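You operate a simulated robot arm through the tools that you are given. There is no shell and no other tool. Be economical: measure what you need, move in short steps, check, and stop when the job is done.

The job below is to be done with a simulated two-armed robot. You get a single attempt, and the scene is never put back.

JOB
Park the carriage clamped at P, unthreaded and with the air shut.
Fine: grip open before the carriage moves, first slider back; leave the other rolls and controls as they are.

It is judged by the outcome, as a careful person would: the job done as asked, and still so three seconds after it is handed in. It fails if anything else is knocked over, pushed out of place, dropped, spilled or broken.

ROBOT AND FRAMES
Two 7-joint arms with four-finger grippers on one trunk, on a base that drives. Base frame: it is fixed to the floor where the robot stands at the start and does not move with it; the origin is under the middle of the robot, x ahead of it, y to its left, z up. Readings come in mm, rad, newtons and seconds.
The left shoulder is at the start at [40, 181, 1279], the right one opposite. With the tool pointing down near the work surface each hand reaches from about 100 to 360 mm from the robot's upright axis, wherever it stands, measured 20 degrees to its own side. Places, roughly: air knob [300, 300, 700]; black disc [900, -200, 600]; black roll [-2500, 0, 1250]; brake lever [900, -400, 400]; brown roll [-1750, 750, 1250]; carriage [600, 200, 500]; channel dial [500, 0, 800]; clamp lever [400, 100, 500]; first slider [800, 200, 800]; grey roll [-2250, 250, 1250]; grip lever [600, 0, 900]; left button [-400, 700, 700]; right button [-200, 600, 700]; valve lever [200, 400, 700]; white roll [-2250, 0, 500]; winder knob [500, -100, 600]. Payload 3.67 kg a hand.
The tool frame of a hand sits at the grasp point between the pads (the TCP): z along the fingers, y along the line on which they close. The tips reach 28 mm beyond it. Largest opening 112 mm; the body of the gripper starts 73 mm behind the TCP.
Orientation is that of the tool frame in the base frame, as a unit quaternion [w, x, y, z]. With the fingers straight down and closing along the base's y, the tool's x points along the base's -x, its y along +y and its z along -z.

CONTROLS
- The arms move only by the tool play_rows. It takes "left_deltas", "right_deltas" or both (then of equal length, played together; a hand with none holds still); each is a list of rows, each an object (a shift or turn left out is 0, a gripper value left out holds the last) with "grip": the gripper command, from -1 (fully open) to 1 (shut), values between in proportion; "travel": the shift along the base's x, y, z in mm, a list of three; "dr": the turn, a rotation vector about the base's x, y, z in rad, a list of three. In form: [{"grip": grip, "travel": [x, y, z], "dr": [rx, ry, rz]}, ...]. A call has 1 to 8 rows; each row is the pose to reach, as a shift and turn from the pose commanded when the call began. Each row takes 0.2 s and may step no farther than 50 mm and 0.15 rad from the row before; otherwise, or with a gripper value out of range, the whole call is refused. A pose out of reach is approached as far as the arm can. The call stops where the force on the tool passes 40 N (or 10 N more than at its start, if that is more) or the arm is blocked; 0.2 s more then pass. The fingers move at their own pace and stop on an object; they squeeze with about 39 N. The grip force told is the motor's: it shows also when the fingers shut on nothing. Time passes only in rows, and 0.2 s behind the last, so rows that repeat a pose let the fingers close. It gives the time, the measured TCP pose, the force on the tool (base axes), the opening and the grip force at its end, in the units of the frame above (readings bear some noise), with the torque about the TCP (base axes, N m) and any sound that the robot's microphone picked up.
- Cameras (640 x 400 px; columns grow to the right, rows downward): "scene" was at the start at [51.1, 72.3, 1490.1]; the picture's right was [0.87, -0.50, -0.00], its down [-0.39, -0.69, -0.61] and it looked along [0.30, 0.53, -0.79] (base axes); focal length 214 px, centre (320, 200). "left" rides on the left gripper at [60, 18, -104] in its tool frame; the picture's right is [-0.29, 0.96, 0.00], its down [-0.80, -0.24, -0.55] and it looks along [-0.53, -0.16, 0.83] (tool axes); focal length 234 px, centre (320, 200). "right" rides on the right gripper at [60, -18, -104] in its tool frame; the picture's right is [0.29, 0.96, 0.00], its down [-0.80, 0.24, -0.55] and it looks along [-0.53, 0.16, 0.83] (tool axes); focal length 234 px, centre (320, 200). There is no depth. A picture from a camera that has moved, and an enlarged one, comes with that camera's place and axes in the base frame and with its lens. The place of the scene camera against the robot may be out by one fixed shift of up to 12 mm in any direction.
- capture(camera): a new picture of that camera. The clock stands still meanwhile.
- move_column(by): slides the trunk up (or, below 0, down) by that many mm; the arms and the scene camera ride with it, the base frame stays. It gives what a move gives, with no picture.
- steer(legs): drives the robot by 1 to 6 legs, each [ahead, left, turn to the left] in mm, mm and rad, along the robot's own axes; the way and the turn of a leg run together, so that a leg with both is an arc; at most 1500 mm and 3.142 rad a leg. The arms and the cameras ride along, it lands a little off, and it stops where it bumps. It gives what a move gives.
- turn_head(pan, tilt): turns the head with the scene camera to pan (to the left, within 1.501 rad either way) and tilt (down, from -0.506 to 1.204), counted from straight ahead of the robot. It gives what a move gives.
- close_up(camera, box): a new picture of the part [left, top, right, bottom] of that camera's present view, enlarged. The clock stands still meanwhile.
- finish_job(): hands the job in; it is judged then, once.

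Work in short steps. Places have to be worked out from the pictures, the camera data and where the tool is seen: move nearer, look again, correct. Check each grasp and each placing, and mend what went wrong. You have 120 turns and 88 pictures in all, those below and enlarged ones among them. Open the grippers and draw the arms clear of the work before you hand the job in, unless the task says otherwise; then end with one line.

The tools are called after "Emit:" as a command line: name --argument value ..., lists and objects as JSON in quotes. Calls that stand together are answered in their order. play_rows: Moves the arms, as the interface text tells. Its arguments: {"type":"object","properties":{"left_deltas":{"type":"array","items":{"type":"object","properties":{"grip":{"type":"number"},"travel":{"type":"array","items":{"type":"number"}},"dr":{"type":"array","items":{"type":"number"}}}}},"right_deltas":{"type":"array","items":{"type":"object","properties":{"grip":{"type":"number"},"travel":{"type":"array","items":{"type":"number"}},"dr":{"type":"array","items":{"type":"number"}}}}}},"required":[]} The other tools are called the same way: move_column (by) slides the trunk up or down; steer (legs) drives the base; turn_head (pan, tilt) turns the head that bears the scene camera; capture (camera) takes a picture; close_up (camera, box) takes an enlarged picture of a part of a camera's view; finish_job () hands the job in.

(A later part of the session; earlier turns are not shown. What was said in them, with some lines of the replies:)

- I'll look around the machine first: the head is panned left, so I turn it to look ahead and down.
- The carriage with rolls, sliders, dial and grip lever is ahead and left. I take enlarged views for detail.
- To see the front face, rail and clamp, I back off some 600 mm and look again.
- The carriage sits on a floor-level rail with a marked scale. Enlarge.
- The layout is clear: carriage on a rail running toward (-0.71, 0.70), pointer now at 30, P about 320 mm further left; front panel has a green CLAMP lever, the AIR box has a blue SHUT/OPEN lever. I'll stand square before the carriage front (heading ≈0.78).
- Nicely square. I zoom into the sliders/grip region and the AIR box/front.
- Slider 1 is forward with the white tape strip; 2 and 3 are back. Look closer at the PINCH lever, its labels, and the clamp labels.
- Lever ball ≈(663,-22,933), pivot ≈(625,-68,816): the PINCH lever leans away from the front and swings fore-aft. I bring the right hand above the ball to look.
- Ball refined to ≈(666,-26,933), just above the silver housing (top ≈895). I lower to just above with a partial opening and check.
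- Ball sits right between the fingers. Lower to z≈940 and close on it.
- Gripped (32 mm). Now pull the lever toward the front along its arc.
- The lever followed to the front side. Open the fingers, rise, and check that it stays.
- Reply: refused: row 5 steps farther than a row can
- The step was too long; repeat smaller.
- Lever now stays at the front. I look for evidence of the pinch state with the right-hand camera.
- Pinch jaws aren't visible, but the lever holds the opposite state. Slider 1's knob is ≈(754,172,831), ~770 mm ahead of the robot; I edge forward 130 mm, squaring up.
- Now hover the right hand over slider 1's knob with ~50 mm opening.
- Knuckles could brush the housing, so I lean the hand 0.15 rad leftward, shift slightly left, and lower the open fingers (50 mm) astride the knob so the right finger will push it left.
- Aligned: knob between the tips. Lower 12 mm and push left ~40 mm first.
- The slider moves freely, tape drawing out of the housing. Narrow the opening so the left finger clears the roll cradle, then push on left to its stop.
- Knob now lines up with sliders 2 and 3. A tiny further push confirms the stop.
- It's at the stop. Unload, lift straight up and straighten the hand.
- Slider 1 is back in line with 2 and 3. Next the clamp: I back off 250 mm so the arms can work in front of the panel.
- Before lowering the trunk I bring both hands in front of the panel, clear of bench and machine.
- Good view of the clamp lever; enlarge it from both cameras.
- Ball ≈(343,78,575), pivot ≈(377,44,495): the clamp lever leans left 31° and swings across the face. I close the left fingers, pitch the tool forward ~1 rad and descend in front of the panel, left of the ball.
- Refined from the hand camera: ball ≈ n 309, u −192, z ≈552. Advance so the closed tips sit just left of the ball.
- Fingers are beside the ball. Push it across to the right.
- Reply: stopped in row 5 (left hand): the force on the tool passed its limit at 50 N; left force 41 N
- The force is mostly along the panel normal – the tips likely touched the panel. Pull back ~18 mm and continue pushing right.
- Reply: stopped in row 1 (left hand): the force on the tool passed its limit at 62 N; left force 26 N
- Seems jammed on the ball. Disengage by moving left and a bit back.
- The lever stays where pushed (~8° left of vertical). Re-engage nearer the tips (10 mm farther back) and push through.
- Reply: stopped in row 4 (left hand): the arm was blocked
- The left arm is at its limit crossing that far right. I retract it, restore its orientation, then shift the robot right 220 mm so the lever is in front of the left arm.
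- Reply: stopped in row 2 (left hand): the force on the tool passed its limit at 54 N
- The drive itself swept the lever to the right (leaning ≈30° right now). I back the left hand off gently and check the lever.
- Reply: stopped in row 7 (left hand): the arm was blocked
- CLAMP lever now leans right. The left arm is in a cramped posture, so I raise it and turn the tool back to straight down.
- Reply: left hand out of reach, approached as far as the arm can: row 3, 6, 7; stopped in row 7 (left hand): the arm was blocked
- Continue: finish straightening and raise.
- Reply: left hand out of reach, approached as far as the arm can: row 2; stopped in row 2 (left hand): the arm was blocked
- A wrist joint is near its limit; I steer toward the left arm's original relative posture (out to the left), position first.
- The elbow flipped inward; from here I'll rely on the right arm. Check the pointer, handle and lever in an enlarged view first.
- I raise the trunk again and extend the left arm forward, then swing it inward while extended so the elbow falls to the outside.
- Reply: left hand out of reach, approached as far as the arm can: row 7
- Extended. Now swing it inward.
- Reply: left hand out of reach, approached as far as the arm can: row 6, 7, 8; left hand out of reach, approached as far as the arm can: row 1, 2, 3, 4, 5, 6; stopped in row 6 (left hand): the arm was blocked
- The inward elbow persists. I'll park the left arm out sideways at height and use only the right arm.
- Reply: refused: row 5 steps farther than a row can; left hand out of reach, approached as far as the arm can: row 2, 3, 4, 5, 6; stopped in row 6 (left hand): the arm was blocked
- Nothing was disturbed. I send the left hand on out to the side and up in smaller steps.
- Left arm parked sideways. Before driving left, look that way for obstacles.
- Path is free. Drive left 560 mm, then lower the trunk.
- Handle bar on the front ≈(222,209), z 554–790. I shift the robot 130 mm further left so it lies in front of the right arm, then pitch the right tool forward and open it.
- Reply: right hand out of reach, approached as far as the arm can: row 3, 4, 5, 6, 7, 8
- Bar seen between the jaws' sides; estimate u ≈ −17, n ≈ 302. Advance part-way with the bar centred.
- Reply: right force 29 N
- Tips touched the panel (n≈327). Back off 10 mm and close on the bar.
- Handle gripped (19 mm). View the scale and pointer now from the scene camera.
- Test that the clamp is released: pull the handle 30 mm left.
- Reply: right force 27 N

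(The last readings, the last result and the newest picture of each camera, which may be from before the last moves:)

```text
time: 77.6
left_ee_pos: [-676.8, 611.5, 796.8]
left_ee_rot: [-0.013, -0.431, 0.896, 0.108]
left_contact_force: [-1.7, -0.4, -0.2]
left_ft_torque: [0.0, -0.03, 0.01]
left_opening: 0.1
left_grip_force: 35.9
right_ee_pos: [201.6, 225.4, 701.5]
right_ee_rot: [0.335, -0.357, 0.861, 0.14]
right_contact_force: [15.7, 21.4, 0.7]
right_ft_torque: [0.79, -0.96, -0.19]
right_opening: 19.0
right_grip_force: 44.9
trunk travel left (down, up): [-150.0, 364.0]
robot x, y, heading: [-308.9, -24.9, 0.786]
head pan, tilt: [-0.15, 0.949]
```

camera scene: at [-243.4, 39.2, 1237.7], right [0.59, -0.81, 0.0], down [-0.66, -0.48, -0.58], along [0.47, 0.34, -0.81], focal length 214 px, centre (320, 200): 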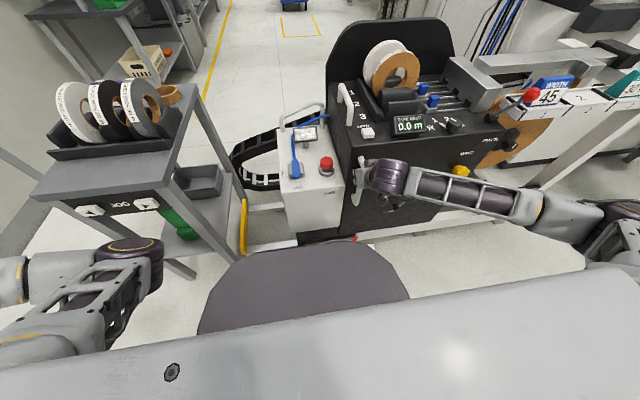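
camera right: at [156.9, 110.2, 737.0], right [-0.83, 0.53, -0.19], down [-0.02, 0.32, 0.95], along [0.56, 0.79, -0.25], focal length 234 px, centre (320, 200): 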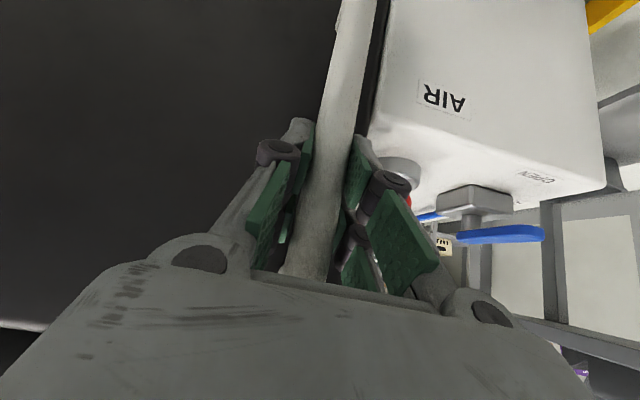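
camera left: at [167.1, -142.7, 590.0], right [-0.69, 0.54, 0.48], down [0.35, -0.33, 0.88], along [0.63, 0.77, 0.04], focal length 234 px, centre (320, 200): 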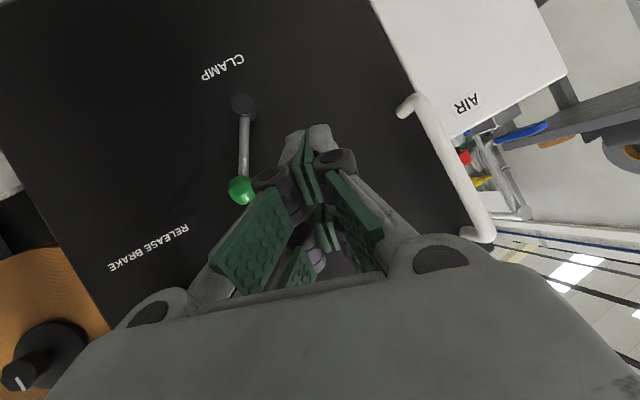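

The carriage slides easily (33 mm moved). Total is ~300 mm, so I drive the base 255 mm left while holding the handle.

Emit:
steer --legs '[[4, 130, 0]]'

```text
time: 78.5
left_ee_pos: [-690.1, 628.0, 799.8]
left_ee_rot: [-0.012, -0.429, 0.896, 0.109]
left_contact_force: [0.7, 0.9, -0.1]
left_ft_torque: [0.01, -0.01, 0.03]
left_opening: 0.0
left_grip_force: 35.9
right_ee_pos: [196.9, 229.9, 701.8]
right_ee_rot: [0.341, -0.348, 0.864, 0.126]
right_contact_force: [3.7, -9.9, 2.1]
right_ft_torque: [0.46, -0.17, -0.24]
right_opening: 19.6
right_grip_force: 45.0
trunk travel left (down, up): [-150.0, 364.0]
robot x, y, heading: [-326.9, -10.7, 0.78]
head pan, tilt: [-0.15, 0.949]
stopped in leg 1: the force on the tool passed its limit at 46 N (the readings are from after the stop); the commanded pose is now the measured one
```

Base motion is too brisk for the force limit; use the arm slowly instead.

Emit:
play_rows --right_deltas '[{"travel": [-5, 5, 0]}, {"travel": [-13, 13, 0]}, {"travel": [-22, 22, 0]}, {"travel": [-31, 31, 0]}, {"travel": [-40, 40, 0]}, {"travel": [-49, 49, 0]}, {"travel": [-57, 57, 0]}, {"travel": [-62, 62, 0]}]'

```text
time: 80.3
left_ee_pos: [-692.9, 628.0, 799.0]
left_ee_rot: [-0.011, -0.431, 0.896, 0.109]
left_contact_force: [-1.4, 0.3, -0.1]
left_ft_torque: [0.03, -0.02, -0.04]
left_opening: 0.1
left_grip_force: 35.6
right_ee_pos: [130.7, 295.3, 701.3]
right_ee_rot: [0.34, -0.351, 0.863, 0.128]
right_contact_force: [-14.9, -16.1, 3.2]
right_ft_torque: [0.49, 0.91, -0.04]
right_opening: 19.4
right_grip_force: 45.2
trunk travel left (down, up): [-150.0, 364.0]
robot x, y, heading: [-325.6, -8.7, 0.784]
head pan, tilt: [-0.15, 0.949]
```

Moved 132 mm so far with low force. Continue.

Emit:
play_rows --right_deltas '[{"travel": [-6, 3, 0]}, {"travel": [-15, 11, 0]}, {"travel": [-24, 20, 0]}, {"travel": [-33, 29, 0]}, {"travel": [-42, 38, 0]}, {"travel": [-51, 47, 0]}, {"travel": [-59, 55, 0]}, {"travel": [-64, 60, 0]}]'

```text
time: 82.1
left_ee_pos: [-692.0, 629.9, 798.0]
left_ee_rot: [-0.012, -0.431, 0.896, 0.108]
left_contact_force: [-0.6, -0.6, 0.6]
left_ft_torque: [0.0, -0.01, 0.0]
left_opening: 0.3
left_grip_force: 35.8
right_ee_pos: [69.2, 356.6, 702.4]
right_ee_rot: [0.34, -0.351, 0.863, 0.128]
right_contact_force: [6.7, 10.0, -3.0]
right_ft_torque: [0.99, 0.76, 0.25]
right_opening: 19.6
right_grip_force: 45.3
trunk travel left (down, up): [-150.0, 364.0]
robot x, y, heading: [-324.6, -8.9, 0.783]
head pan, tilt: [-0.15, 0.949]
```

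219 mm done; arm is centred. Release, back off, shift the base left 200 mm to regrip.

Emit:
play_rows --right_deltas '[{"grip": -0.3, "travel": [0, 0, 0]}, {"travel": [0, 0, 0]}, {"travel": [-15, -15, 0]}, {"travel": [-35, -35, 0]}, {"travel": [-55, -55, 0]}, {"travel": [-65, -65, 0]}]'

Emit:
steer --legs '[[0, 210, 0]]'

Emit:
capture --camera "scene"

```text
time: 83.5
left_ee_pos: [-692.0, 630.1, 798.2]
left_ee_rot: [-0.012, -0.43, 0.896, 0.109]
left_contact_force: [-0.1, -0.4, -0.2]
left_ft_torque: [0.02, 0.0, 0.0]
left_opening: 0.0
left_grip_force: 35.1
right_ee_pos: [4.9, 288.0, 702.6]
right_ee_rot: [0.341, -0.35, 0.863, 0.127]
right_contact_force: [-0.3, -0.9, 1.0]
right_ft_torque: [0.05, -0.01, 0.05]
right_opening: 72.9
right_grip_force: 0.1
trunk travel left (down, up): [-150.0, 364.0]
robot x, y, heading: [-327.4, -7.0, 0.786]
head pan, tilt: [-0.15, 0.949]
```

```text
time: 85.2
left_ee_pos: [-836.1, 781.4, 797.2]
left_ee_rot: [-0.011, -0.428, 0.897, 0.108]
left_contact_force: [-0.4, -0.3, 0.4]
left_ft_torque: [-0.05, -0.02, -0.01]
left_opening: 0.0
left_grip_force: 35.8
right_ee_pos: [-141.3, 436.3, 701.5]
right_ee_rot: [0.34, -0.348, 0.865, 0.125]
right_contact_force: [-0.2, 0.7, -0.1]
right_ft_torque: [-0.01, 0.03, 0.02]
right_opening: 73.0
right_grip_force: 0.1
trunk travel left (down, up): [-150.0, 364.0]
robot x, y, heading: [-473.5, 141.8, 0.777]
head pan, tilt: [-0.15, 0.949]
```

```text
26 pictures are left
camera scene: at [-407.3, 204.8, 1237.8], right [0.59, -0.81, 0.0], down [-0.66, -0.48, -0.58], along [0.47, 0.34, -0.81], focal length 214 px, centre (320, 200)
```

scene: 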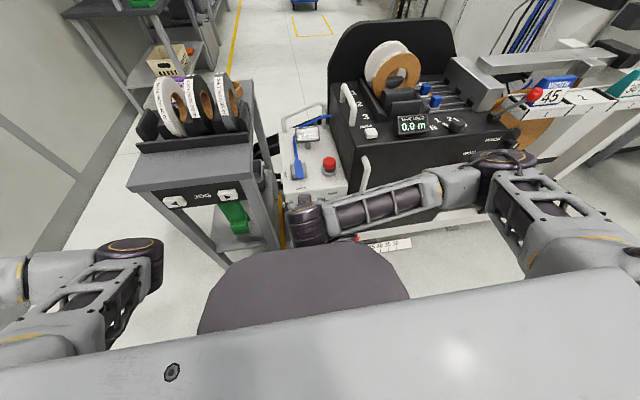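

The pointer and part of the scale are visible; enlarge.

Emit:
close_up --camera "scene" --box '[320, 200, 440, 270]'

```text
5.33 times, centred on (380, 235) of scene
camera zoom: at [-407.3, 204.8, 1237.8], right [0.59, -0.81, 0.0], down [-0.66, -0.48, -0.58], along [0.47, 0.34, -0.81], focal length 1144 px, centre (0, 13)
```

zoom: 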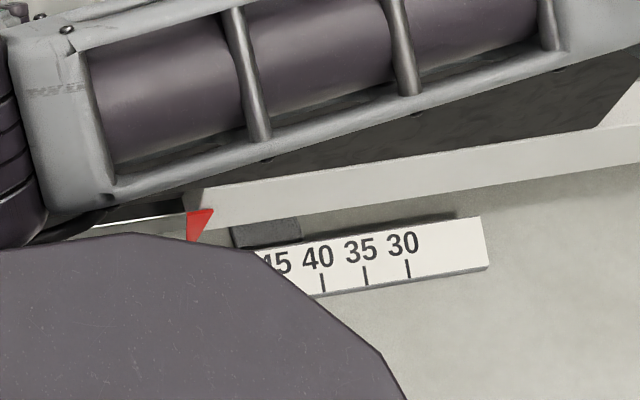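

Pointer reads ≈55 (carriage had already shifted ~20 mm earlier), so about 60 mm remain. Bring the hand back to the handle at u≈203.

Emit:
play_rows --right_deltas '[{"travel": [29, -29, 0]}, {"travel": [58, -58, 0]}, {"travel": [87, -87, 0]}, {"travel": [116, -116, 0]}, {"travel": [145, -145, 0]}, {"travel": [168, -122, 0]}, {"travel": [190, -100, 0]}, {"travel": [206, -84, 0]}]'

Emit:
capture --camera "right"

```text
time: 87.0
left_ee_pos: [-834.8, 779.0, 796.9]
left_ee_rot: [-0.012, -0.428, 0.897, 0.109]
left_contact_force: [-0.2, 0.6, -0.8]
left_ft_torque: [0.01, 0.04, 0.0]
left_opening: 0.0
left_grip_force: 35.7
right_ee_pos: [65.0, 352.1, 700.8]
right_ee_rot: [0.34, -0.347, 0.865, 0.125]
right_contact_force: [-0.1, 0.4, 1.0]
right_ft_torque: [0.0, 0.01, -0.01]
right_opening: 72.9
right_grip_force: 0.1
trunk travel left (down, up): [-150.0, 364.0]
robot x, y, heading: [-472.5, 145.2, 0.777]
head pan, tilt: [-0.15, 0.949]
```

```text
24 pictures are left
camera right: at [-7.5, 263.6, 735.9], right [-0.81, 0.55, -0.21], down [-0.02, 0.33, 0.94], along [0.59, 0.77, -0.26], focal length 234 px, centre (320, 200)
```

right: 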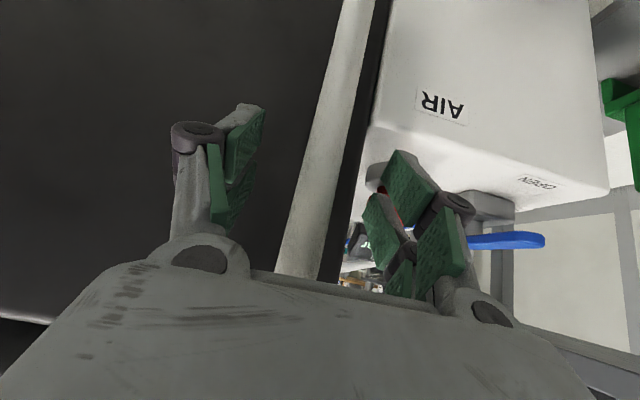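

Centred on the bar. Close and move left 55 mm slowly.

Emit:
play_rows --right_deltas '[{"grip": 1, "travel": [0, 0, 0]}, {"travel": [0, 0, 0]}, {"travel": [0, 0, 0]}, {"travel": [-6, 6, 0]}, {"travel": [-14, 14, 0]}, {"travel": [-23, 23, 0]}, {"travel": [-31, 31, 0]}, {"travel": [-37, 37, 0]}]'

```text
time: 88.8
left_ee_pos: [-833.4, 779.6, 798.5]
left_ee_rot: [-0.014, -0.428, 0.897, 0.109]
left_contact_force: [0.1, 0.3, -0.8]
left_ft_torque: [0.01, -0.04, 0.05]
left_opening: 0.1
left_grip_force: 35.4
right_ee_pos: [29.4, 387.5, 700.2]
right_ee_rot: [0.338, -0.347, 0.866, 0.123]
right_contact_force: [5.9, -1.2, -18.5]
right_ft_torque: [0.16, 1.23, -0.13]
right_opening: 19.8
right_grip_force: 44.8
trunk travel left (down, up): [-150.0, 364.0]
robot x, y, heading: [-475.1, 138.3, 0.775]
head pan, tilt: [-0.15, 0.949]
```

Release, back off, and drive so the camera is straight in front of P to read the pointer without parallax.

Emit:
play_rows --right_deltas '[{"grip": -0.3, "travel": [0, 0, 0]}, {"travel": [0, 0, 0]}, {"travel": [-15, -15, 0]}, {"travel": [-35, -35, 0]}, {"travel": [-60, -60, 0]}, {"travel": [-80, -80, 0]}]'

Emit:
steer --legs '[[-150, 0, 0], [0, -240, 0.01]]'

Emit:
turn_head --pan 0.0 --tilt 0.9

Emit:
capture --camera "scene"

```text
time: 90.2
left_ee_pos: [-833.8, 780.8, 797.5]
left_ee_rot: [-0.012, -0.428, 0.897, 0.108]
left_contact_force: [0.5, 0.1, 0.8]
left_ft_torque: [-0.02, 0.03, -0.01]
left_opening: 0.1
left_grip_force: 36.1
right_ee_pos: [-55.7, 306.5, 690.9]
right_ee_rot: [0.332, -0.348, 0.868, 0.124]
right_contact_force: [3.6, 1.1, 3.9]
right_ft_torque: [-0.25, 0.4, 0.09]
right_opening: 73.0
right_grip_force: 0.2
right hand out of reach, approached as far as the arm can: row 6
trunk travel left (down, up): [-150.0, 364.0]
robot x, y, heading: [-476.4, 142.5, 0.775]
head pan, tilt: [-0.15, 0.949]
```

```text
time: 93.0
left_ee_pos: [-773.0, 498.1, 798.7]
left_ee_rot: [-0.012, -0.431, 0.896, 0.108]
left_contact_force: [0.0, -0.5, 0.4]
left_ft_torque: [-0.01, 0.04, -0.01]
left_opening: 0.1
left_grip_force: 35.7
right_ee_pos: [15.1, 35.0, 699.3]
right_ee_rot: [0.339, -0.351, 0.864, 0.127]
right_contact_force: [-0.2, -0.9, 0.5]
right_ft_torque: [0.02, 0.0, -0.01]
right_opening: 72.8
right_grip_force: 0.1
trunk travel left (down, up): [-150.0, 364.0]
robot x, y, heading: [-404.0, -141.6, 0.783]
head pan, tilt: [-0.15, 0.949]
```

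```text
time: 93.7
left_ee_pos: [-773.8, 498.9, 798.2]
left_ee_rot: [-0.012, -0.432, 0.895, 0.109]
left_contact_force: [-0.7, -0.7, -0.6]
left_ft_torque: [-0.03, -0.02, -0.01]
left_opening: 0.0
left_grip_force: 36.2
right_ee_pos: [14.3, 34.8, 698.8]
right_ee_rot: [0.339, -0.352, 0.863, 0.127]
right_contact_force: [-0.1, -0.2, -0.1]
right_ft_torque: [0.02, 0.02, 0.0]
right_opening: 72.8
right_grip_force: 0.1
trunk travel left (down, up): [-150.0, 364.0]
robot x, y, heading: [-407.3, -137.2, 0.785]
head pan, tilt: [0.0, 0.901]
```

```text
23 pictures are left
camera scene: at [-345.2, -63.7, 1241.4], right [0.71, -0.71, 0.0], down [-0.56, -0.55, -0.62], along [0.44, 0.44, -0.78], focal length 214 px, centre (320, 200)
```

scene: 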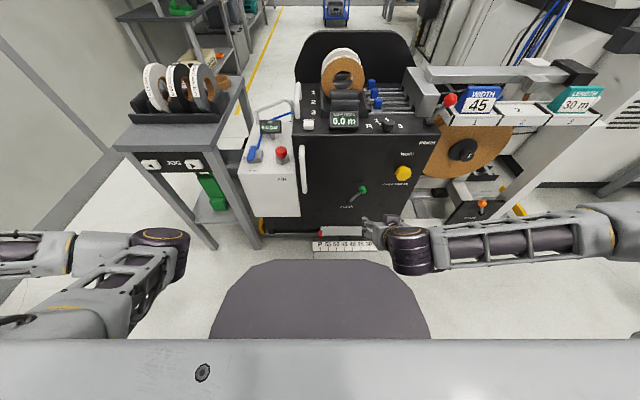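

Enlarge the pointer and scale, and the clamp lever.

Emit:
close_up --camera "scene" --box '[300, 180, 400, 260]'

```text
5.00 times, centred on (350, 220) of scene
camera zoom: at [-345.2, -63.7, 1241.4], right [0.71, -0.71, 0.0], down [-0.56, -0.55, -0.62], along [0.44, 0.44, -0.78], focal length 1072 px, centre (170, 100)
```

zoom: 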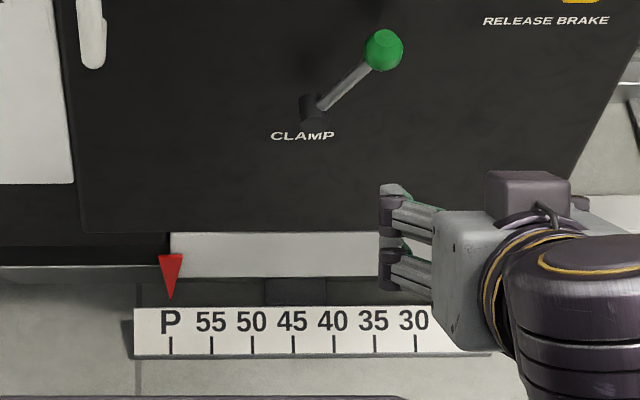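

Pointer is exactly at the P tick with the camera square in front. Now re-clamp: ball ≈(u 19, n 305, z 555). Drive 150 mm forward, close the right gripper and bring it right of the ball.

Emit:
steer --legs '[[150, 0, 0]]'

Emit:
play_rows --right_deltas '[{"grip": 1, "travel": [10, -10, -25]}, {"travel": [20, -20, -50]}, {"travel": [30, -30, -80]}, {"travel": [33, -33, -110]}, {"travel": [38, -28, -130]}, {"travel": [38, -28, -130]}]'

Emit:
capture --camera "right"

```text
time: 95.1
left_ee_pos: [-665.7, 605.2, 796.5]
left_ee_rot: [-0.013, -0.432, 0.895, 0.108]
left_contact_force: [-0.8, 0.7, 0.4]
left_ft_torque: [0.0, 0.05, 0.02]
left_opening: 0.0
left_grip_force: 35.6
right_ee_pos: [121.6, 142.4, 699.4]
right_ee_rot: [0.339, -0.351, 0.864, 0.126]
right_contact_force: [0.2, 0.5, -0.4]
right_ft_torque: [0.01, 0.02, -0.03]
right_opening: 72.6
right_grip_force: 0.2
trunk travel left (down, up): [-150.0, 364.0]
robot x, y, heading: [-299.8, -32.9, 0.784]
head pan, tilt: [0.0, 0.901]
```

```text
time: 96.5
left_ee_pos: [-665.7, 605.1, 799.2]
left_ee_rot: [-0.012, -0.432, 0.895, 0.108]
left_contact_force: [0.2, 0.0, 0.5]
left_ft_torque: [0.03, 0.02, 0.03]
left_opening: 0.1
left_grip_force: 35.9
right_ee_pos: [154.2, 165.2, 597.0]
right_ee_rot: [0.331, -0.349, 0.869, 0.111]
right_contact_force: [-0.4, 0.2, 0.0]
right_ft_torque: [0.0, -0.02, 0.0]
right_opening: 0.0
right_grip_force: 36.1
right hand out of reach, approached as far as the arm can: row 2, 3, 4, 5, 6
trunk travel left (down, up): [-150.0, 364.0]
robot x, y, heading: [-299.3, -33.6, 0.785]
head pan, tilt: [0.0, 0.901]
```

```text
21 pictures are left
camera right: at [82.9, 76.8, 636.5], right [-0.81, 0.55, -0.23], down [-0.01, 0.37, 0.93], along [0.59, 0.75, -0.29], focal length 234 px, centre (320, 200)
```

right: 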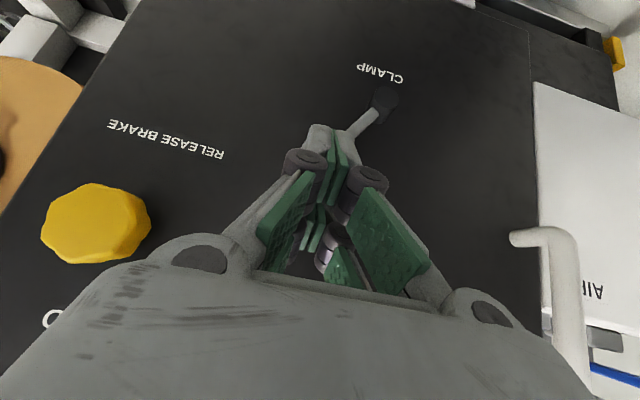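

Ball is behind the tips. Shift right 43 mm, then lower the trunk 28 mm to get the right height.

Emit:
play_rows --right_deltas '[{"travel": [10, -10, 0]}, {"travel": [20, -20, 0]}, {"travel": [30, -30, 0]}, {"travel": [30, -30, 0]}]'

Emit:
move_column --by -28

Emit:
capture --camera "right"

```text
time: 97.5
left_ee_pos: [-667.5, 604.2, 797.5]
left_ee_rot: [-0.012, -0.432, 0.895, 0.108]
left_contact_force: [-0.5, 0.1, 0.0]
left_ft_torque: [-0.03, 0.04, 0.02]
left_opening: 0.2
left_grip_force: 35.8
right_ee_pos: [183.4, 162.7, 618.2]
right_ee_rot: [0.332, -0.35, 0.868, 0.117]
right_contact_force: [-0.4, 0.1, 0.0]
right_ft_torque: [0.0, -0.02, 0.03]
right_opening: 0.0
right_grip_force: 35.7
right hand out of reach, approached as far as the arm can: row 1, 2, 3, 4
trunk travel left (down, up): [-150.0, 364.0]
robot x, y, heading: [-297.0, -31.4, 0.789]
head pan, tilt: [0.0, 0.901]
```

```text
time: 98.2
left_ee_pos: [-666.7, 604.0, 770.0]
left_ee_rot: [-0.013, -0.432, 0.895, 0.108]
left_contact_force: [-0.2, -0.2, -0.2]
left_ft_torque: [-0.04, 0.0, 0.03]
left_opening: 0.2
left_grip_force: 35.7
right_ee_pos: [182.5, 161.6, 591.3]
right_ee_rot: [0.332, -0.35, 0.868, 0.116]
right_contact_force: [-0.6, -0.8, -0.2]
right_ft_torque: [0.0, -0.02, -0.02]
right_opening: 0.0
right_grip_force: 35.6
trunk travel left (down, up): [-122.0, 392.0]
robot x, y, heading: [-302.1, -33.9, 0.787]
head pan, tilt: [0.0, 0.901]
```

```text
20 pictures are left
camera right: at [112.5, 73.4, 629.4], right [-0.81, 0.54, -0.22], down [-0.01, 0.36, 0.93], along [0.59, 0.76, -0.28], focal length 234 px, centre (320, 200)
```

right: 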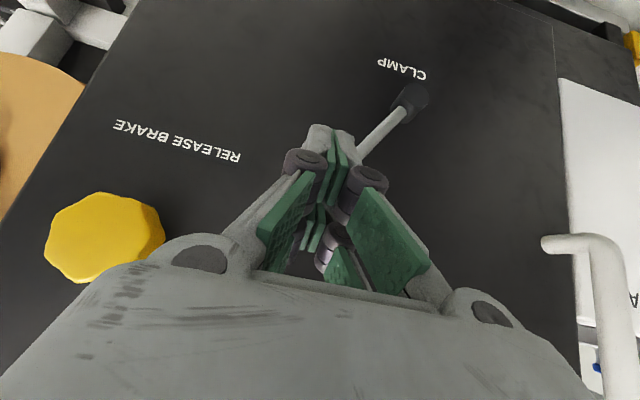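

The arm is too folded; back the base 70 mm and extend the arm instead.

Emit:
steer --legs '[[-70, 0, 0]]'

Emit:
play_rows --right_deltas '[{"travel": [20, -10, -5]}, {"travel": [38, -2, -10]}, {"travel": [55, 15, -15]}, {"travel": [70, 30, -20]}, {"travel": [80, 40, -22]}, {"travel": [80, 40, -22]}]'

Emit:
capture --camera "right"

```text
time: 99.2
left_ee_pos: [-716.1, 556.2, 771.0]
left_ee_rot: [-0.011, -0.431, 0.896, 0.109]
left_contact_force: [-0.1, -0.1, -0.8]
left_ft_torque: [0.02, -0.01, 0.0]
left_opening: 0.0
left_grip_force: 35.7
right_ee_pos: [133.2, 111.2, 591.0]
right_ee_rot: [0.333, -0.35, 0.868, 0.117]
right_contact_force: [-0.8, -0.3, 0.5]
right_ft_torque: [0.01, -0.04, 0.0]
right_opening: 0.0
right_grip_force: 35.5
trunk travel left (down, up): [-122.0, 392.0]
robot x, y, heading: [-347.1, -81.5, 0.781]
head pan, tilt: [0.0, 0.901]
```

```text
time: 100.6
left_ee_pos: [-715.6, 555.9, 770.2]
left_ee_rot: [-0.012, -0.431, 0.896, 0.108]
left_contact_force: [-0.2, 0.2, 0.9]
left_ft_torque: [-0.02, 0.0, -0.01]
left_opening: 0.1
left_grip_force: 35.0
right_ee_pos: [214.4, 153.0, 568.9]
right_ee_rot: [0.332, -0.35, 0.868, 0.117]
right_contact_force: [0.8, 0.5, 0.3]
right_ft_torque: [0.0, -0.02, -0.03]
right_opening: 0.0
right_grip_force: 36.3
right hand out of reach, approached as far as the arm can: row 1
trunk travel left (down, up): [-122.0, 392.0]
robot x, y, heading: [-348.0, -84.4, 0.783]
head pan, tilt: [0.0, 0.901]
```

```text
19 pictures are left
camera right: at [143.8, 64.3, 606.9], right [-0.81, 0.54, -0.22], down [-0.01, 0.36, 0.93], along [0.59, 0.76, -0.28], focal length 234 px, centre (320, 200)
```

right: 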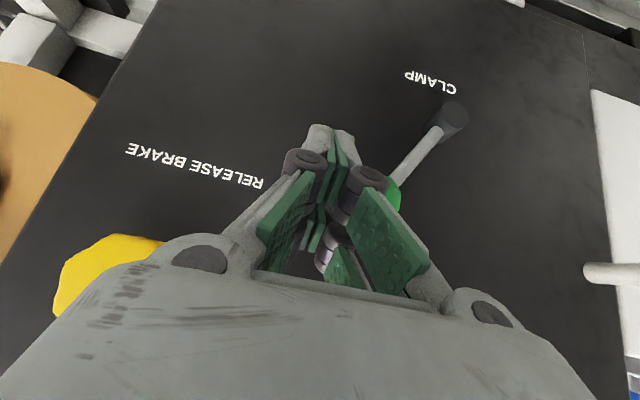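

Ball seen ≈ u 13, z 545. Advance beside it and push left.

Emit:
play_rows --right_deltas '[{"travel": [11, 11, -5]}, {"travel": [22, 22, -8]}, {"travel": [12, 32, -7]}, {"travel": [2, 42, -3]}, {"travel": [-8, 52, 1]}, {"travel": [-18, 62, 4]}, {"travel": [-28, 72, 4]}, {"travel": [-36, 80, 3]}]'

Emit:
capture --camera "right"

```text
time: 102.4
left_ee_pos: [-715.1, 556.8, 769.7]
left_ee_rot: [-0.013, -0.432, 0.895, 0.108]
left_contact_force: [0.6, 0.1, -0.4]
left_ft_torque: [-0.04, 0.02, -0.01]
left_opening: 0.0
left_grip_force: 35.4
right_ee_pos: [178.9, 233.0, 571.1]
right_ee_rot: [0.332, -0.349, 0.868, 0.117]
right_contact_force: [-0.6, -0.5, -1.4]
right_ft_torque: [0.03, 0.02, 0.0]
right_opening: 0.0
right_grip_force: 35.7
trunk travel left (down, up): [-122.0, 392.0]
robot x, y, heading: [-349.9, -80.8, 0.784]
head pan, tilt: [0.0, 0.901]
```

```text
18 pictures are left
camera right: at [107.9, 143.6, 610.0], right [-0.81, 0.54, -0.22], down [-0.01, 0.36, 0.93], along [0.59, 0.76, -0.28], focal length 234 px, centre (320, 200)
```

right: 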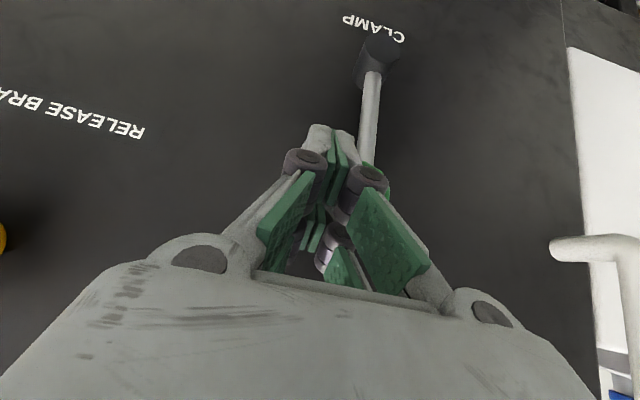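

Lever is past centre. Continue pushing to its stop.

Emit:
play_rows --right_deltas '[{"travel": [-8, 8, 0]}, {"travel": [-16, 16, -2]}, {"travel": [-24, 24, -4]}, {"travel": [-31, 31, -7]}, {"travel": [-36, 36, -9]}, {"travel": [-39, 39, -10]}]'

Emit:
capture --camera "right"

```text
time: 103.8
left_ee_pos: [-712.9, 555.6, 767.8]
left_ee_rot: [-0.012, -0.43, 0.896, 0.108]
left_contact_force: [-0.3, 0.9, -1.1]
left_ft_torque: [-0.07, 0.02, 0.01]
left_opening: 0.0
left_grip_force: 35.8
right_ee_pos: [148.9, 265.6, 561.5]
right_ee_rot: [0.338, -0.344, 0.869, 0.11]
right_contact_force: [3.7, -6.6, 4.6]
right_ft_torque: [0.01, -0.04, -0.11]
right_opening: 0.0
right_grip_force: 35.9
trunk travel left (down, up): [-122.0, 392.0]
robot x, y, heading: [-347.2, -82.9, 0.781]
head pan, tilt: [0.0, 0.901]
stopped in row 6 (right hand): the force on the tool passed its limit at 44 N (the readings are from after the stop); the commanded pose is now the measured one
```

```text
17 pictures are left
camera right: at [76.9, 178.9, 600.0], right [-0.8, 0.56, -0.23], down [-0.02, 0.36, 0.93], along [0.6, 0.75, -0.28], focal length 234 px, centre (320, 200)
```

right: 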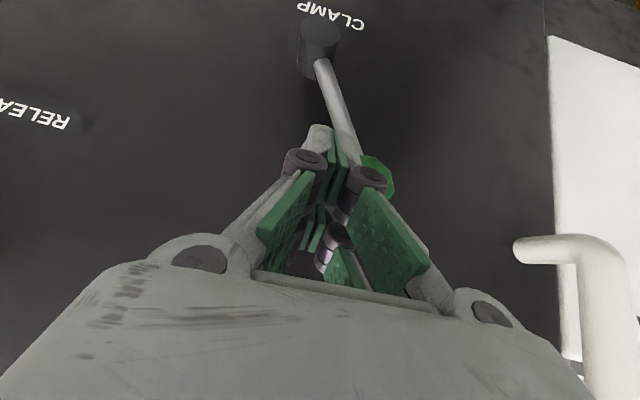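

Stop reached at 44 N; lever leans fully left. Retract and check pointer and lever from the front.

Emit:
play_rows --right_deltas '[{"travel": [8, -8, 0]}, {"travel": [10, -16, 0]}, {"travel": [-5, -33, 5]}, {"travel": [-25, -53, 15]}, {"travel": [-45, -73, 30]}, {"travel": [-60, -88, 50]}]'

Emit:
steer --legs '[[-60, 0, 0]]'

Emit:
capture --camera "scene"

Emit:
close_up --camera "scene" --box '[280, 170, 400, 260]'

```text
time: 105.2
left_ee_pos: [-714.4, 556.3, 769.8]
left_ee_rot: [-0.013, -0.431, 0.896, 0.108]
left_contact_force: [-0.2, -0.2, 0.6]
left_ft_torque: [0.02, -0.01, -0.02]
left_opening: 0.0
left_grip_force: 36.0
right_ee_pos: [87.6, 178.6, 612.0]
right_ee_rot: [0.337, -0.344, 0.869, 0.112]
right_contact_force: [-0.3, 0.7, -0.5]
right_ft_torque: [0.01, 0.01, -0.02]
right_opening: 0.0
right_grip_force: 36.0
trunk travel left (down, up): [-122.0, 392.0]
robot x, y, heading: [-349.4, -78.4, 0.783]
head pan, tilt: [0.0, 0.901]
```

```text
time: 106.2
left_ee_pos: [-756.5, 512.5, 770.4]
left_ee_rot: [-0.011, -0.431, 0.896, 0.108]
left_contact_force: [0.0, -0.5, -0.1]
left_ft_torque: [0.01, -0.03, -0.03]
left_opening: 0.3
left_grip_force: 35.5
right_ee_pos: [44.1, 136.4, 613.6]
right_ee_rot: [0.337, -0.345, 0.869, 0.112]
right_contact_force: [-0.6, -0.1, 0.3]
right_ft_torque: [0.02, -0.02, -0.03]
right_opening: 0.2
right_grip_force: 35.7
trunk travel left (down, up): [-122.0, 392.0]
robot x, y, heading: [-393.6, -123.5, 0.783]
head pan, tilt: [0.0, 0.901]
```

```text
16 pictures are left
camera scene: at [-331.0, -50.8, 1213.2], right [0.7, -0.71, 0.0], down [-0.56, -0.55, -0.62], along [0.44, 0.44, -0.78], focal length 214 px, centre (320, 200)
```

scene: 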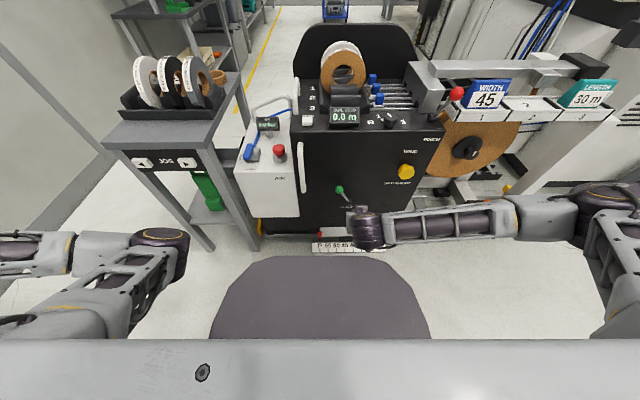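

```text
4.44 times, centred on (340, 215) of scene
camera zoom: at [-331.0, -50.8, 1213.2], right [0.7, -0.71, 0.0], down [-0.56, -0.55, -0.62], along [0.44, 0.44, -0.78], focal length 953 px, centre (231, 133)
```

zoom: 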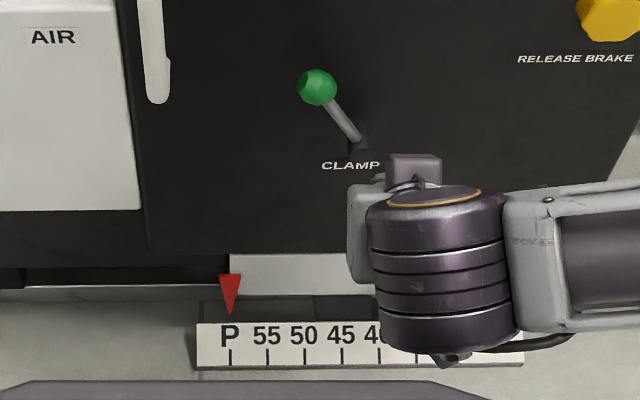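

Clamped exactly at P. Now the air valve: enlarge the AIR box.

Emit:
close_up --camera "scene" --box '[220, 90, 320, 200]'

```text
3.64 times, centred on (270, 145) of scene
camera zoom: at [-331.0, -50.8, 1213.2], right [0.7, -0.71, 0.0], down [-0.56, -0.55, -0.62], along [0.44, 0.44, -0.78], focal length 780 px, centre (502, 400)
```

zoom: 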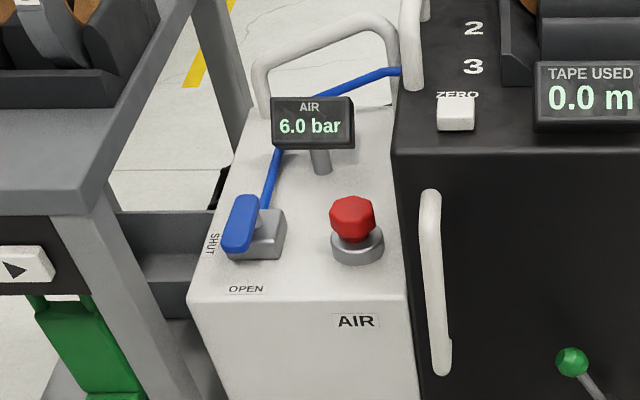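

Valve: pivot ≈(n 425, u 477), blue handle points to the front end at n≈362, z≈678; SHUT is to the left. To keep clear of the bench I'll approach with the robot turned ~0.6 rad left. First raise the trunk, then drive.

Emit:
move_column --by 170

Emit:
steer --legs '[[160, 124, 0], [0, 0, 0.6]]'

Emit:
capture --camera "right"

```text
time: 108.1
left_ee_pos: [-756.2, 515.9, 939.6]
left_ee_rot: [-0.012, -0.431, 0.896, 0.108]
left_contact_force: [-0.7, 0.4, -0.6]
left_ft_torque: [0.02, -0.01, 0.03]
left_opening: 0.0
left_grip_force: 35.8
right_ee_pos: [45.3, 137.5, 781.4]
right_ee_rot: [0.336, -0.345, 0.869, 0.112]
right_contact_force: [0.1, -0.6, 0.0]
right_ft_torque: [0.01, 0.02, 0.01]
right_opening: 0.1
right_grip_force: 35.7
trunk travel left (down, up): [-292.0, 222.0]
robot x, y, heading: [-388.4, -125.7, 0.783]
head pan, tilt: [0.0, 0.901]
```

```text
time: 110.4
left_ee_pos: [-793.1, 672.8, 940.4]
left_ee_rot: [-0.017, -0.474, 0.874, 0.107]
left_contact_force: [-0.2, -0.5, -0.1]
left_ft_torque: [-0.02, -0.01, 0.02]
left_opening: 0.0
left_grip_force: 35.6
right_ee_pos: [45.1, 375.1, 782.5]
right_ee_rot: [0.333, -0.386, 0.852, 0.12]
right_contact_force: [0.8, 0.2, 1.1]
right_ft_torque: [0.0, 0.02, -0.02]
right_opening: 0.3
right_grip_force: 35.9
trunk travel left (down, up): [-292.0, 222.0]
robot x, y, heading: [-366.6, 75.9, 0.884]
head pan, tilt: [0.0, 0.901]
stopped in leg 2: the force on the tool passed its limit at 104 N (the readings are from after the stop); the commanded pose is now the measured one
```

```text
13 pictures are left
camera right: at [-19.4, 282.3, 820.4], right [-0.84, 0.48, -0.24], down [-0.06, 0.37, 0.93], along [0.53, 0.8, -0.28], focal length 234 px, centre (320, 200)
```

right: 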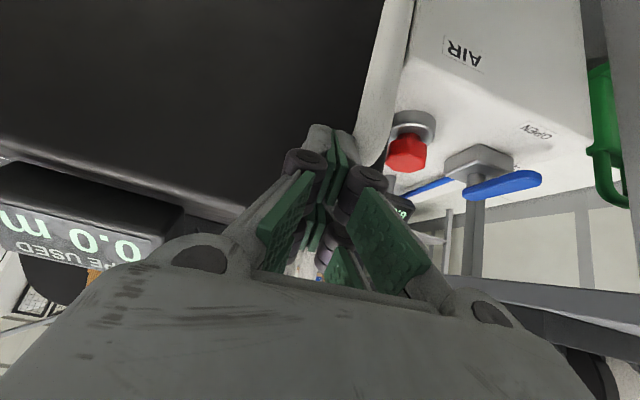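

The fingers bumped the handle bar while turning (clamped carriage should have held; I'll verify). Back the hand away and raise it.

Emit:
play_rows --right_deltas '[{"travel": [8, -8, 5]}, {"travel": [-5, -22, 20]}, {"travel": [-25, -42, 45]}, {"travel": [-45, -62, 75]}, {"travel": [-60, -77, 100]}, {"travel": [-60, -77, 115]}]'

Emit:
steer --legs '[[0, 0, 0.5]]'

Emit:
capture --camera "scene"

```text
time: 111.8
left_ee_pos: [-793.3, 673.0, 940.4]
left_ee_rot: [-0.017, -0.475, 0.873, 0.108]
left_contact_force: [0.3, -0.7, 0.3]
left_ft_torque: [0.01, -0.01, 0.01]
left_opening: 0.1
left_grip_force: 35.5
right_ee_pos: [-13.8, 318.8, 888.0]
right_ee_rot: [0.333, -0.385, 0.852, 0.119]
right_contact_force: [-0.3, 0.0, -0.2]
right_ft_torque: [0.03, -0.02, 0.01]
right_opening: 0.0
right_grip_force: 35.4
right hand out of reach, approached as far as the arm can: row 5, 6
trunk travel left (down, up): [-292.0, 222.0]
robot x, y, heading: [-368.9, 77.1, 0.88]
head pan, tilt: [0.0, 0.901]
```

```text
time: 113.7
left_ee_pos: [-1026.9, 396.6, 939.8]
left_ee_rot: [-0.043, -0.675, 0.73, 0.099]
left_contact_force: [0.6, 0.4, -0.3]
left_ft_torque: [-0.01, 0.01, 0.01]
left_opening: 0.1
left_grip_force: 35.8
right_ee_pos: [-171.7, 458.8, 888.5]
right_ee_rot: [0.293, -0.584, 0.731, 0.197]
right_contact_force: [1.9, 0.3, -0.1]
right_ft_torque: [0.0, 0.0, -0.01]
right_opening: 0.0
right_grip_force: 36.0
trunk travel left (down, up): [-292.0, 222.0]
robot x, y, heading: [-364.4, 75.5, 1.38]
head pan, tilt: [0.0, 0.901]
```

```text
12 pictures are left
camera scene: at [-353.9, 176.7, 1383.0], right [0.98, -0.19, 0.0], down [-0.15, -0.77, -0.62], along [0.12, 0.61, -0.78], focal length 214 px, centre (320, 200)
```

scene: 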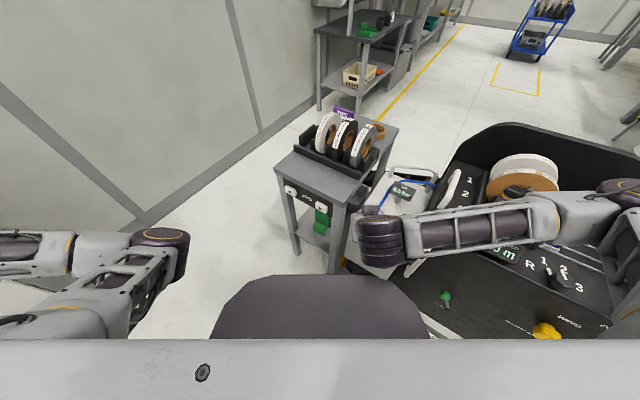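

Now at heading 1.38 with the hand above and in front of the AIR box. Look with the hand camera at the valve.

Emit:
capture --camera "right"

```text
11 pictures are left
camera right: at [-184.1, 345.8, 927.4], right [-0.97, 0.02, -0.24], down [-0.23, 0.3, 0.93], along [0.09, 0.95, -0.28], focal length 234 px, centre (320, 200)
```

right: 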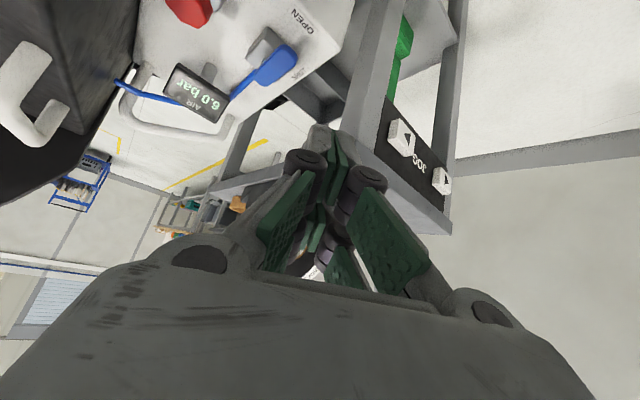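

Combining views: valve pivot ≈(n 395, u 443), handle tip ≈(n 341, u 455), z≈683. Lower the trunk 80 mm and bring the closed fingers to the right side of the handle's tip.

Emit:
move_column --by -80

Emit:
play_rows --right_deltas '[{"travel": [30, 10, 0]}, {"travel": [60, 25, 0]}, {"travel": [90, 47, -10]}, {"travel": [105, 68, -45]}, {"travel": [115, 78, -80]}, {"travel": [119, 83, -95]}, {"travel": [119, 83, -95]}]'

Emit:
capture --camera "right"

```text
time: 114.9
left_ee_pos: [-1027.5, 395.6, 860.6]
left_ee_rot: [-0.043, -0.676, 0.729, 0.1]
left_contact_force: [0.9, 0.1, 0.3]
left_ft_torque: [-0.01, -0.02, 0.0]
left_opening: 0.2
left_grip_force: 36.0
right_ee_pos: [-171.2, 457.9, 809.3]
right_ee_rot: [0.293, -0.584, 0.731, 0.197]
right_contact_force: [0.2, -0.9, -0.5]
right_ft_torque: [0.01, -0.01, -0.01]
right_opening: 0.2
right_grip_force: 35.4
trunk travel left (down, up): [-212.0, 302.0]
robot x, y, heading: [-362.8, 78.9, 1.383]
head pan, tilt: [0.0, 0.901]
```

```text
time: 116.5
left_ee_pos: [-1027.3, 396.0, 860.5]
left_ee_rot: [-0.044, -0.676, 0.729, 0.1]
left_contact_force: [0.4, 0.7, 0.3]
left_ft_torque: [0.02, -0.05, 0.0]
left_opening: 0.2
left_grip_force: 35.8
right_ee_pos: [-53.2, 540.2, 713.4]
right_ee_rot: [0.293, -0.584, 0.731, 0.198]
right_contact_force: [0.8, 0.1, -0.2]
right_ft_torque: [-0.01, -0.02, -0.01]
right_opening: 0.1
right_grip_force: 35.8
trunk travel left (down, up): [-212.0, 302.0]
robot x, y, heading: [-362.5, 76.4, 1.381]
head pan, tilt: [0.0, 0.901]
```

```text
10 pictures are left
camera right: at [-65.4, 428.3, 752.4], right [-0.97, 0.02, -0.24], down [-0.23, 0.3, 0.93], along [0.09, 0.95, -0.28], focal length 234 px, centre (320, 200)
```

right: 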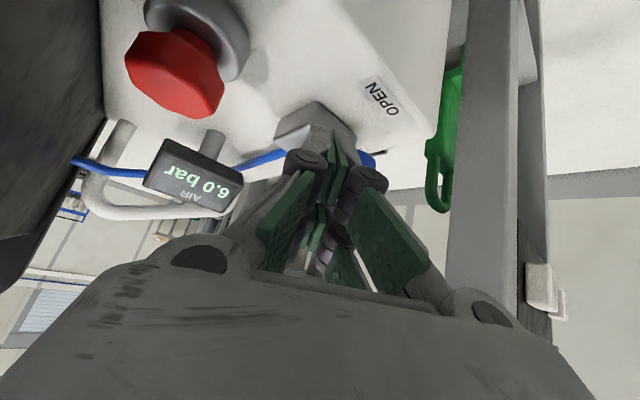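

Fingers are just right of the handle tip. Shift 9 mm right, lower 23 mm, then sweep left along the arc.

Emit:
play_rows --right_deltas '[{"travel": [8.5, -4.2, 0]}, {"travel": [9.2, -3.5, -23]}, {"travel": [-0.7, 5, -23]}, {"travel": [-12.7, 14.1, -23]}, {"travel": [-22.6, 28.3, -23]}, {"travel": [-26.2, 37.5, -23]}, {"travel": [-27.2, 46.3, -23]}, {"travel": [-26.2, 55.9, -23]}]'

Emit:
capture --camera "right"

```text
time: 118.3
left_ee_pos: [-1027.2, 394.9, 860.4]
left_ee_rot: [-0.044, -0.676, 0.729, 0.1]
left_contact_force: [-0.8, 0.4, -0.1]
left_ft_torque: [0.03, 0.0, 0.05]
left_opening: 0.1
left_grip_force: 35.7
right_ee_pos: [-80.3, 597.9, 691.6]
right_ee_rot: [0.294, -0.583, 0.731, 0.198]
right_contact_force: [-0.8, 0.5, 1.0]
right_ft_torque: [0.02, 0.0, 0.0]
right_opening: 0.0
right_grip_force: 35.6
trunk travel left (down, up): [-212.0, 302.0]
robot x, y, heading: [-363.4, 76.3, 1.383]
head pan, tilt: [0.0, 0.901]
```

```text
9 pictures are left
camera right: at [-92.2, 485.5, 729.9], right [-0.97, 0.02, -0.24], down [-0.23, 0.3, 0.93], along [0.09, 0.96, -0.28], focal length 234 px, centre (320, 200)
```

right: 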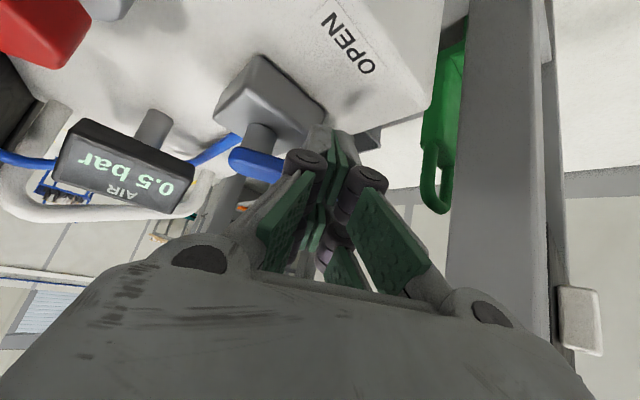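

Air is down to 0.5 bar; push the last bit to the stop.

Emit:
play_rows --right_deltas '[{"travel": [2.8, 5.7, 0]}, {"travel": [6.4, 10.6, 0]}, {"travel": [9.9, 15.6, 0]}, {"travel": [9.9, 15.6, 0]}]'

Emit:
capture --camera "right"

```text
time: 119.3
left_ee_pos: [-1025.4, 396.5, 860.5]
left_ee_rot: [-0.043, -0.675, 0.73, 0.099]
left_contact_force: [-0.4, -0.1, 0.4]
left_ft_torque: [-0.01, -0.01, 0.0]
left_opening: 0.4
left_grip_force: 35.8
right_ee_pos: [-70.8, 611.8, 691.1]
right_ee_rot: [0.293, -0.584, 0.731, 0.197]
right_contact_force: [0.8, 0.0, -0.1]
right_ft_torque: [0.0, 0.03, 0.03]
right_opening: 0.0
right_grip_force: 35.9
trunk travel left (down, up): [-212.0, 302.0]
robot x, y, heading: [-363.8, 73.1, 1.382]
head pan, tilt: [0.0, 0.901]
```

```text
8 pictures are left
camera right: at [-82.1, 499.7, 730.1], right [-0.97, 0.02, -0.24], down [-0.23, 0.3, 0.93], along [0.09, 0.95, -0.28], focal length 234 px, centre (320, 200)
```

right: 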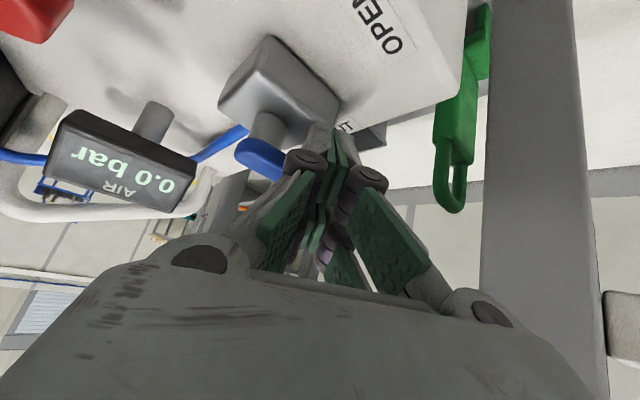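

0.0 bar. A last gentle nudge to seat the lever at its stop.

Emit:
play_rows --right_deltas '[{"travel": [3.5, 4.5, 0]}, {"travel": [7, 9, 0]}, {"travel": [9, 12, 0]}, {"travel": [9, 12, 0]}]'

```text
time: 120.0
left_ee_pos: [-1025.7, 394.8, 860.6]
left_ee_rot: [-0.043, -0.676, 0.729, 0.099]
left_contact_force: [0.4, -0.1, -0.1]
left_ft_torque: [0.0, 0.0, -0.01]
left_opening: 0.0
left_grip_force: 35.7
right_ee_pos: [-69.6, 616.9, 692.6]
right_ee_rot: [0.288, -0.587, 0.73, 0.199]
right_contact_force: [-4.1, -18.6, 18.2]
right_ft_torque: [0.05, -0.16, -0.19]
right_opening: 0.0
right_grip_force: 35.5
trunk travel left (down, up): [-212.0, 302.0]
robot x, y, heading: [-363.8, 74.8, 1.379]
head pan, tilt: [0.0, 0.901]
stopped in row 3 (right hand): the force on the tool passed its limit at 45 N (the readings are from after the stop); the commanded pose is now the measured one
```

At the stop. Retract toward the front, lift, and open.

Emit:
play_rows --right_deltas '[{"travel": [-5, -8, 0]}, {"travel": [-10, -18, 10]}, {"travel": [-18, -38, 40]}, {"travel": [-26, -65, 75]}, {"travel": [-34, -95, 105]}, {"travel": [-40, -125, 130], "grip": -1}, {"travel": [-45, -140, 150]}]' --left_deltas '[{"grip": -1}, {"travel": [0, 0, 0]}, {"travel": [0, 0, 0]}, {"travel": [0, 0, 0]}, {"travel": [0, 0, 0]}, {"travel": [0, 0, 0]}, {"travel": [0, 0, 0]}]'

Emit:
steer --legs '[[-250, 0, 0], [0, 0, -0.59]]'

Emit:
capture --camera "scene"

```text
time: 121.7
left_ee_pos: [-1027.3, 395.5, 859.3]
left_ee_rot: [-0.044, -0.675, 0.73, 0.099]
left_contact_force: [-0.1, -0.2, 0.2]
left_ft_torque: [0.01, 0.0, 0.03]
left_opening: 112.3
left_grip_force: 0.1
right_ee_pos: [-111.5, 485.8, 837.8]
right_ee_rot: [0.288, -0.588, 0.73, 0.197]
right_contact_force: [0.3, -0.4, -0.5]
right_ft_torque: [-0.02, -0.07, 0.02]
right_opening: 77.4
right_grip_force: 0.0
right hand out of reach, approached as far as the arm can: row 7
trunk travel left (down, up): [-212.0, 302.0]
robot x, y, heading: [-367.9, 77.1, 1.382]
head pan, tilt: [0.0, 0.901]
```

```text
time: 125.3
left_ee_pos: [-775.9, 464.3, 860.5]
left_ee_rot: [-0.012, -0.428, 0.897, 0.107]
left_contact_force: [0.0, -1.0, -0.1]
left_ft_torque: [-0.02, 0.03, 0.05]
left_opening: 111.9
left_grip_force: 0.0
right_ee_pos: [29.4, 21.2, 839.1]
right_ee_rot: [0.334, -0.343, 0.872, 0.103]
right_contact_force: [-0.9, -0.2, 0.4]
right_ft_torque: [-0.01, -0.01, -0.04]
right_opening: 112.0
right_grip_force: 0.1
trunk travel left (down, up): [-212.0, 302.0]
robot x, y, heading: [-412.4, -174.9, 0.783]
head pan, tilt: [0.0, 0.901]
```

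```text
7 pictures are left
camera scene: at [-351.7, -99.3, 1303.8], right [0.7, -0.71, 0.0], down [-0.56, -0.55, -0.62], along [0.44, 0.44, -0.78], focal length 214 px, centre (320, 200)
```

scene: 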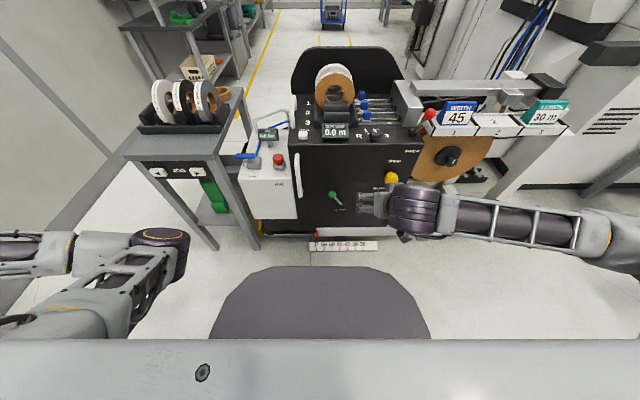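

Final check of pointer, clamp lever, and valve/sliders enlarged.

Emit:
close_up --camera "scene" --box '[290, 170, 400, 260]'

Emit:
close_up --camera "scene" --box '[225, 60, 445, 190]'

```text
4.44 times, centred on (345, 215) of scene
camera zoom: at [-351.7, -99.3, 1303.8], right [0.7, -0.71, 0.0], down [-0.56, -0.55, -0.62], along [0.44, 0.44, -0.78], focal length 953 px, centre (209, 133)
```

zoom: 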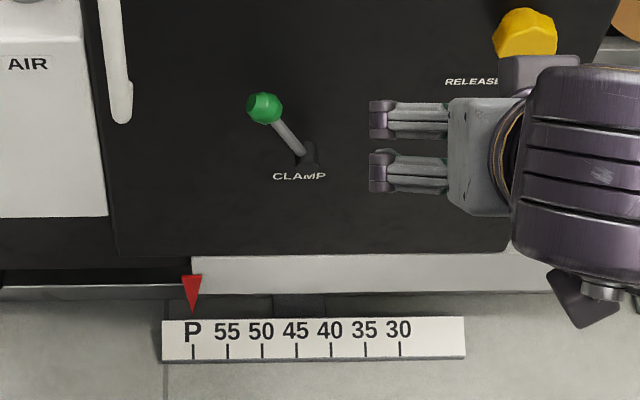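

```text
2.91 times, centred on (335, 125) of scene
camera zoom: at [-351.7, -99.3, 1303.8], right [0.7, -0.71, 0.0], down [-0.56, -0.55, -0.62], along [0.44, 0.44, -0.78], focal length 624 px, centre (276, 418)
```

zoom: 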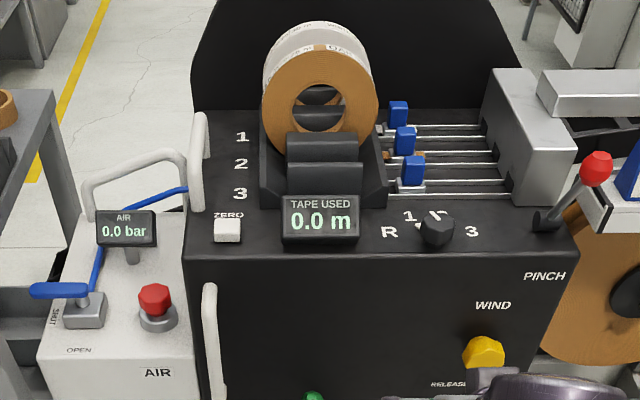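

Everything checks out: pointer at P, clamp lever over to the clamped side, slider 1 back with the others, pinch lever thrown to its other side, valve on SHUT with 0.0 bar. Both grippers are open and clear, so I hand the job in.

Emit:
finish_job

```text
The job is handed in.
```

The carriage is parked and clamped at P, with slider 1 back (unthreaded) and the air shut at 0.0 bar. I threw the grip lever to its other side before the carriage moved, but I couldn't see the pinch jaws to confirm they opened. One hand also struck the front handle at about 104 N while turning; the carriage stayed at P.
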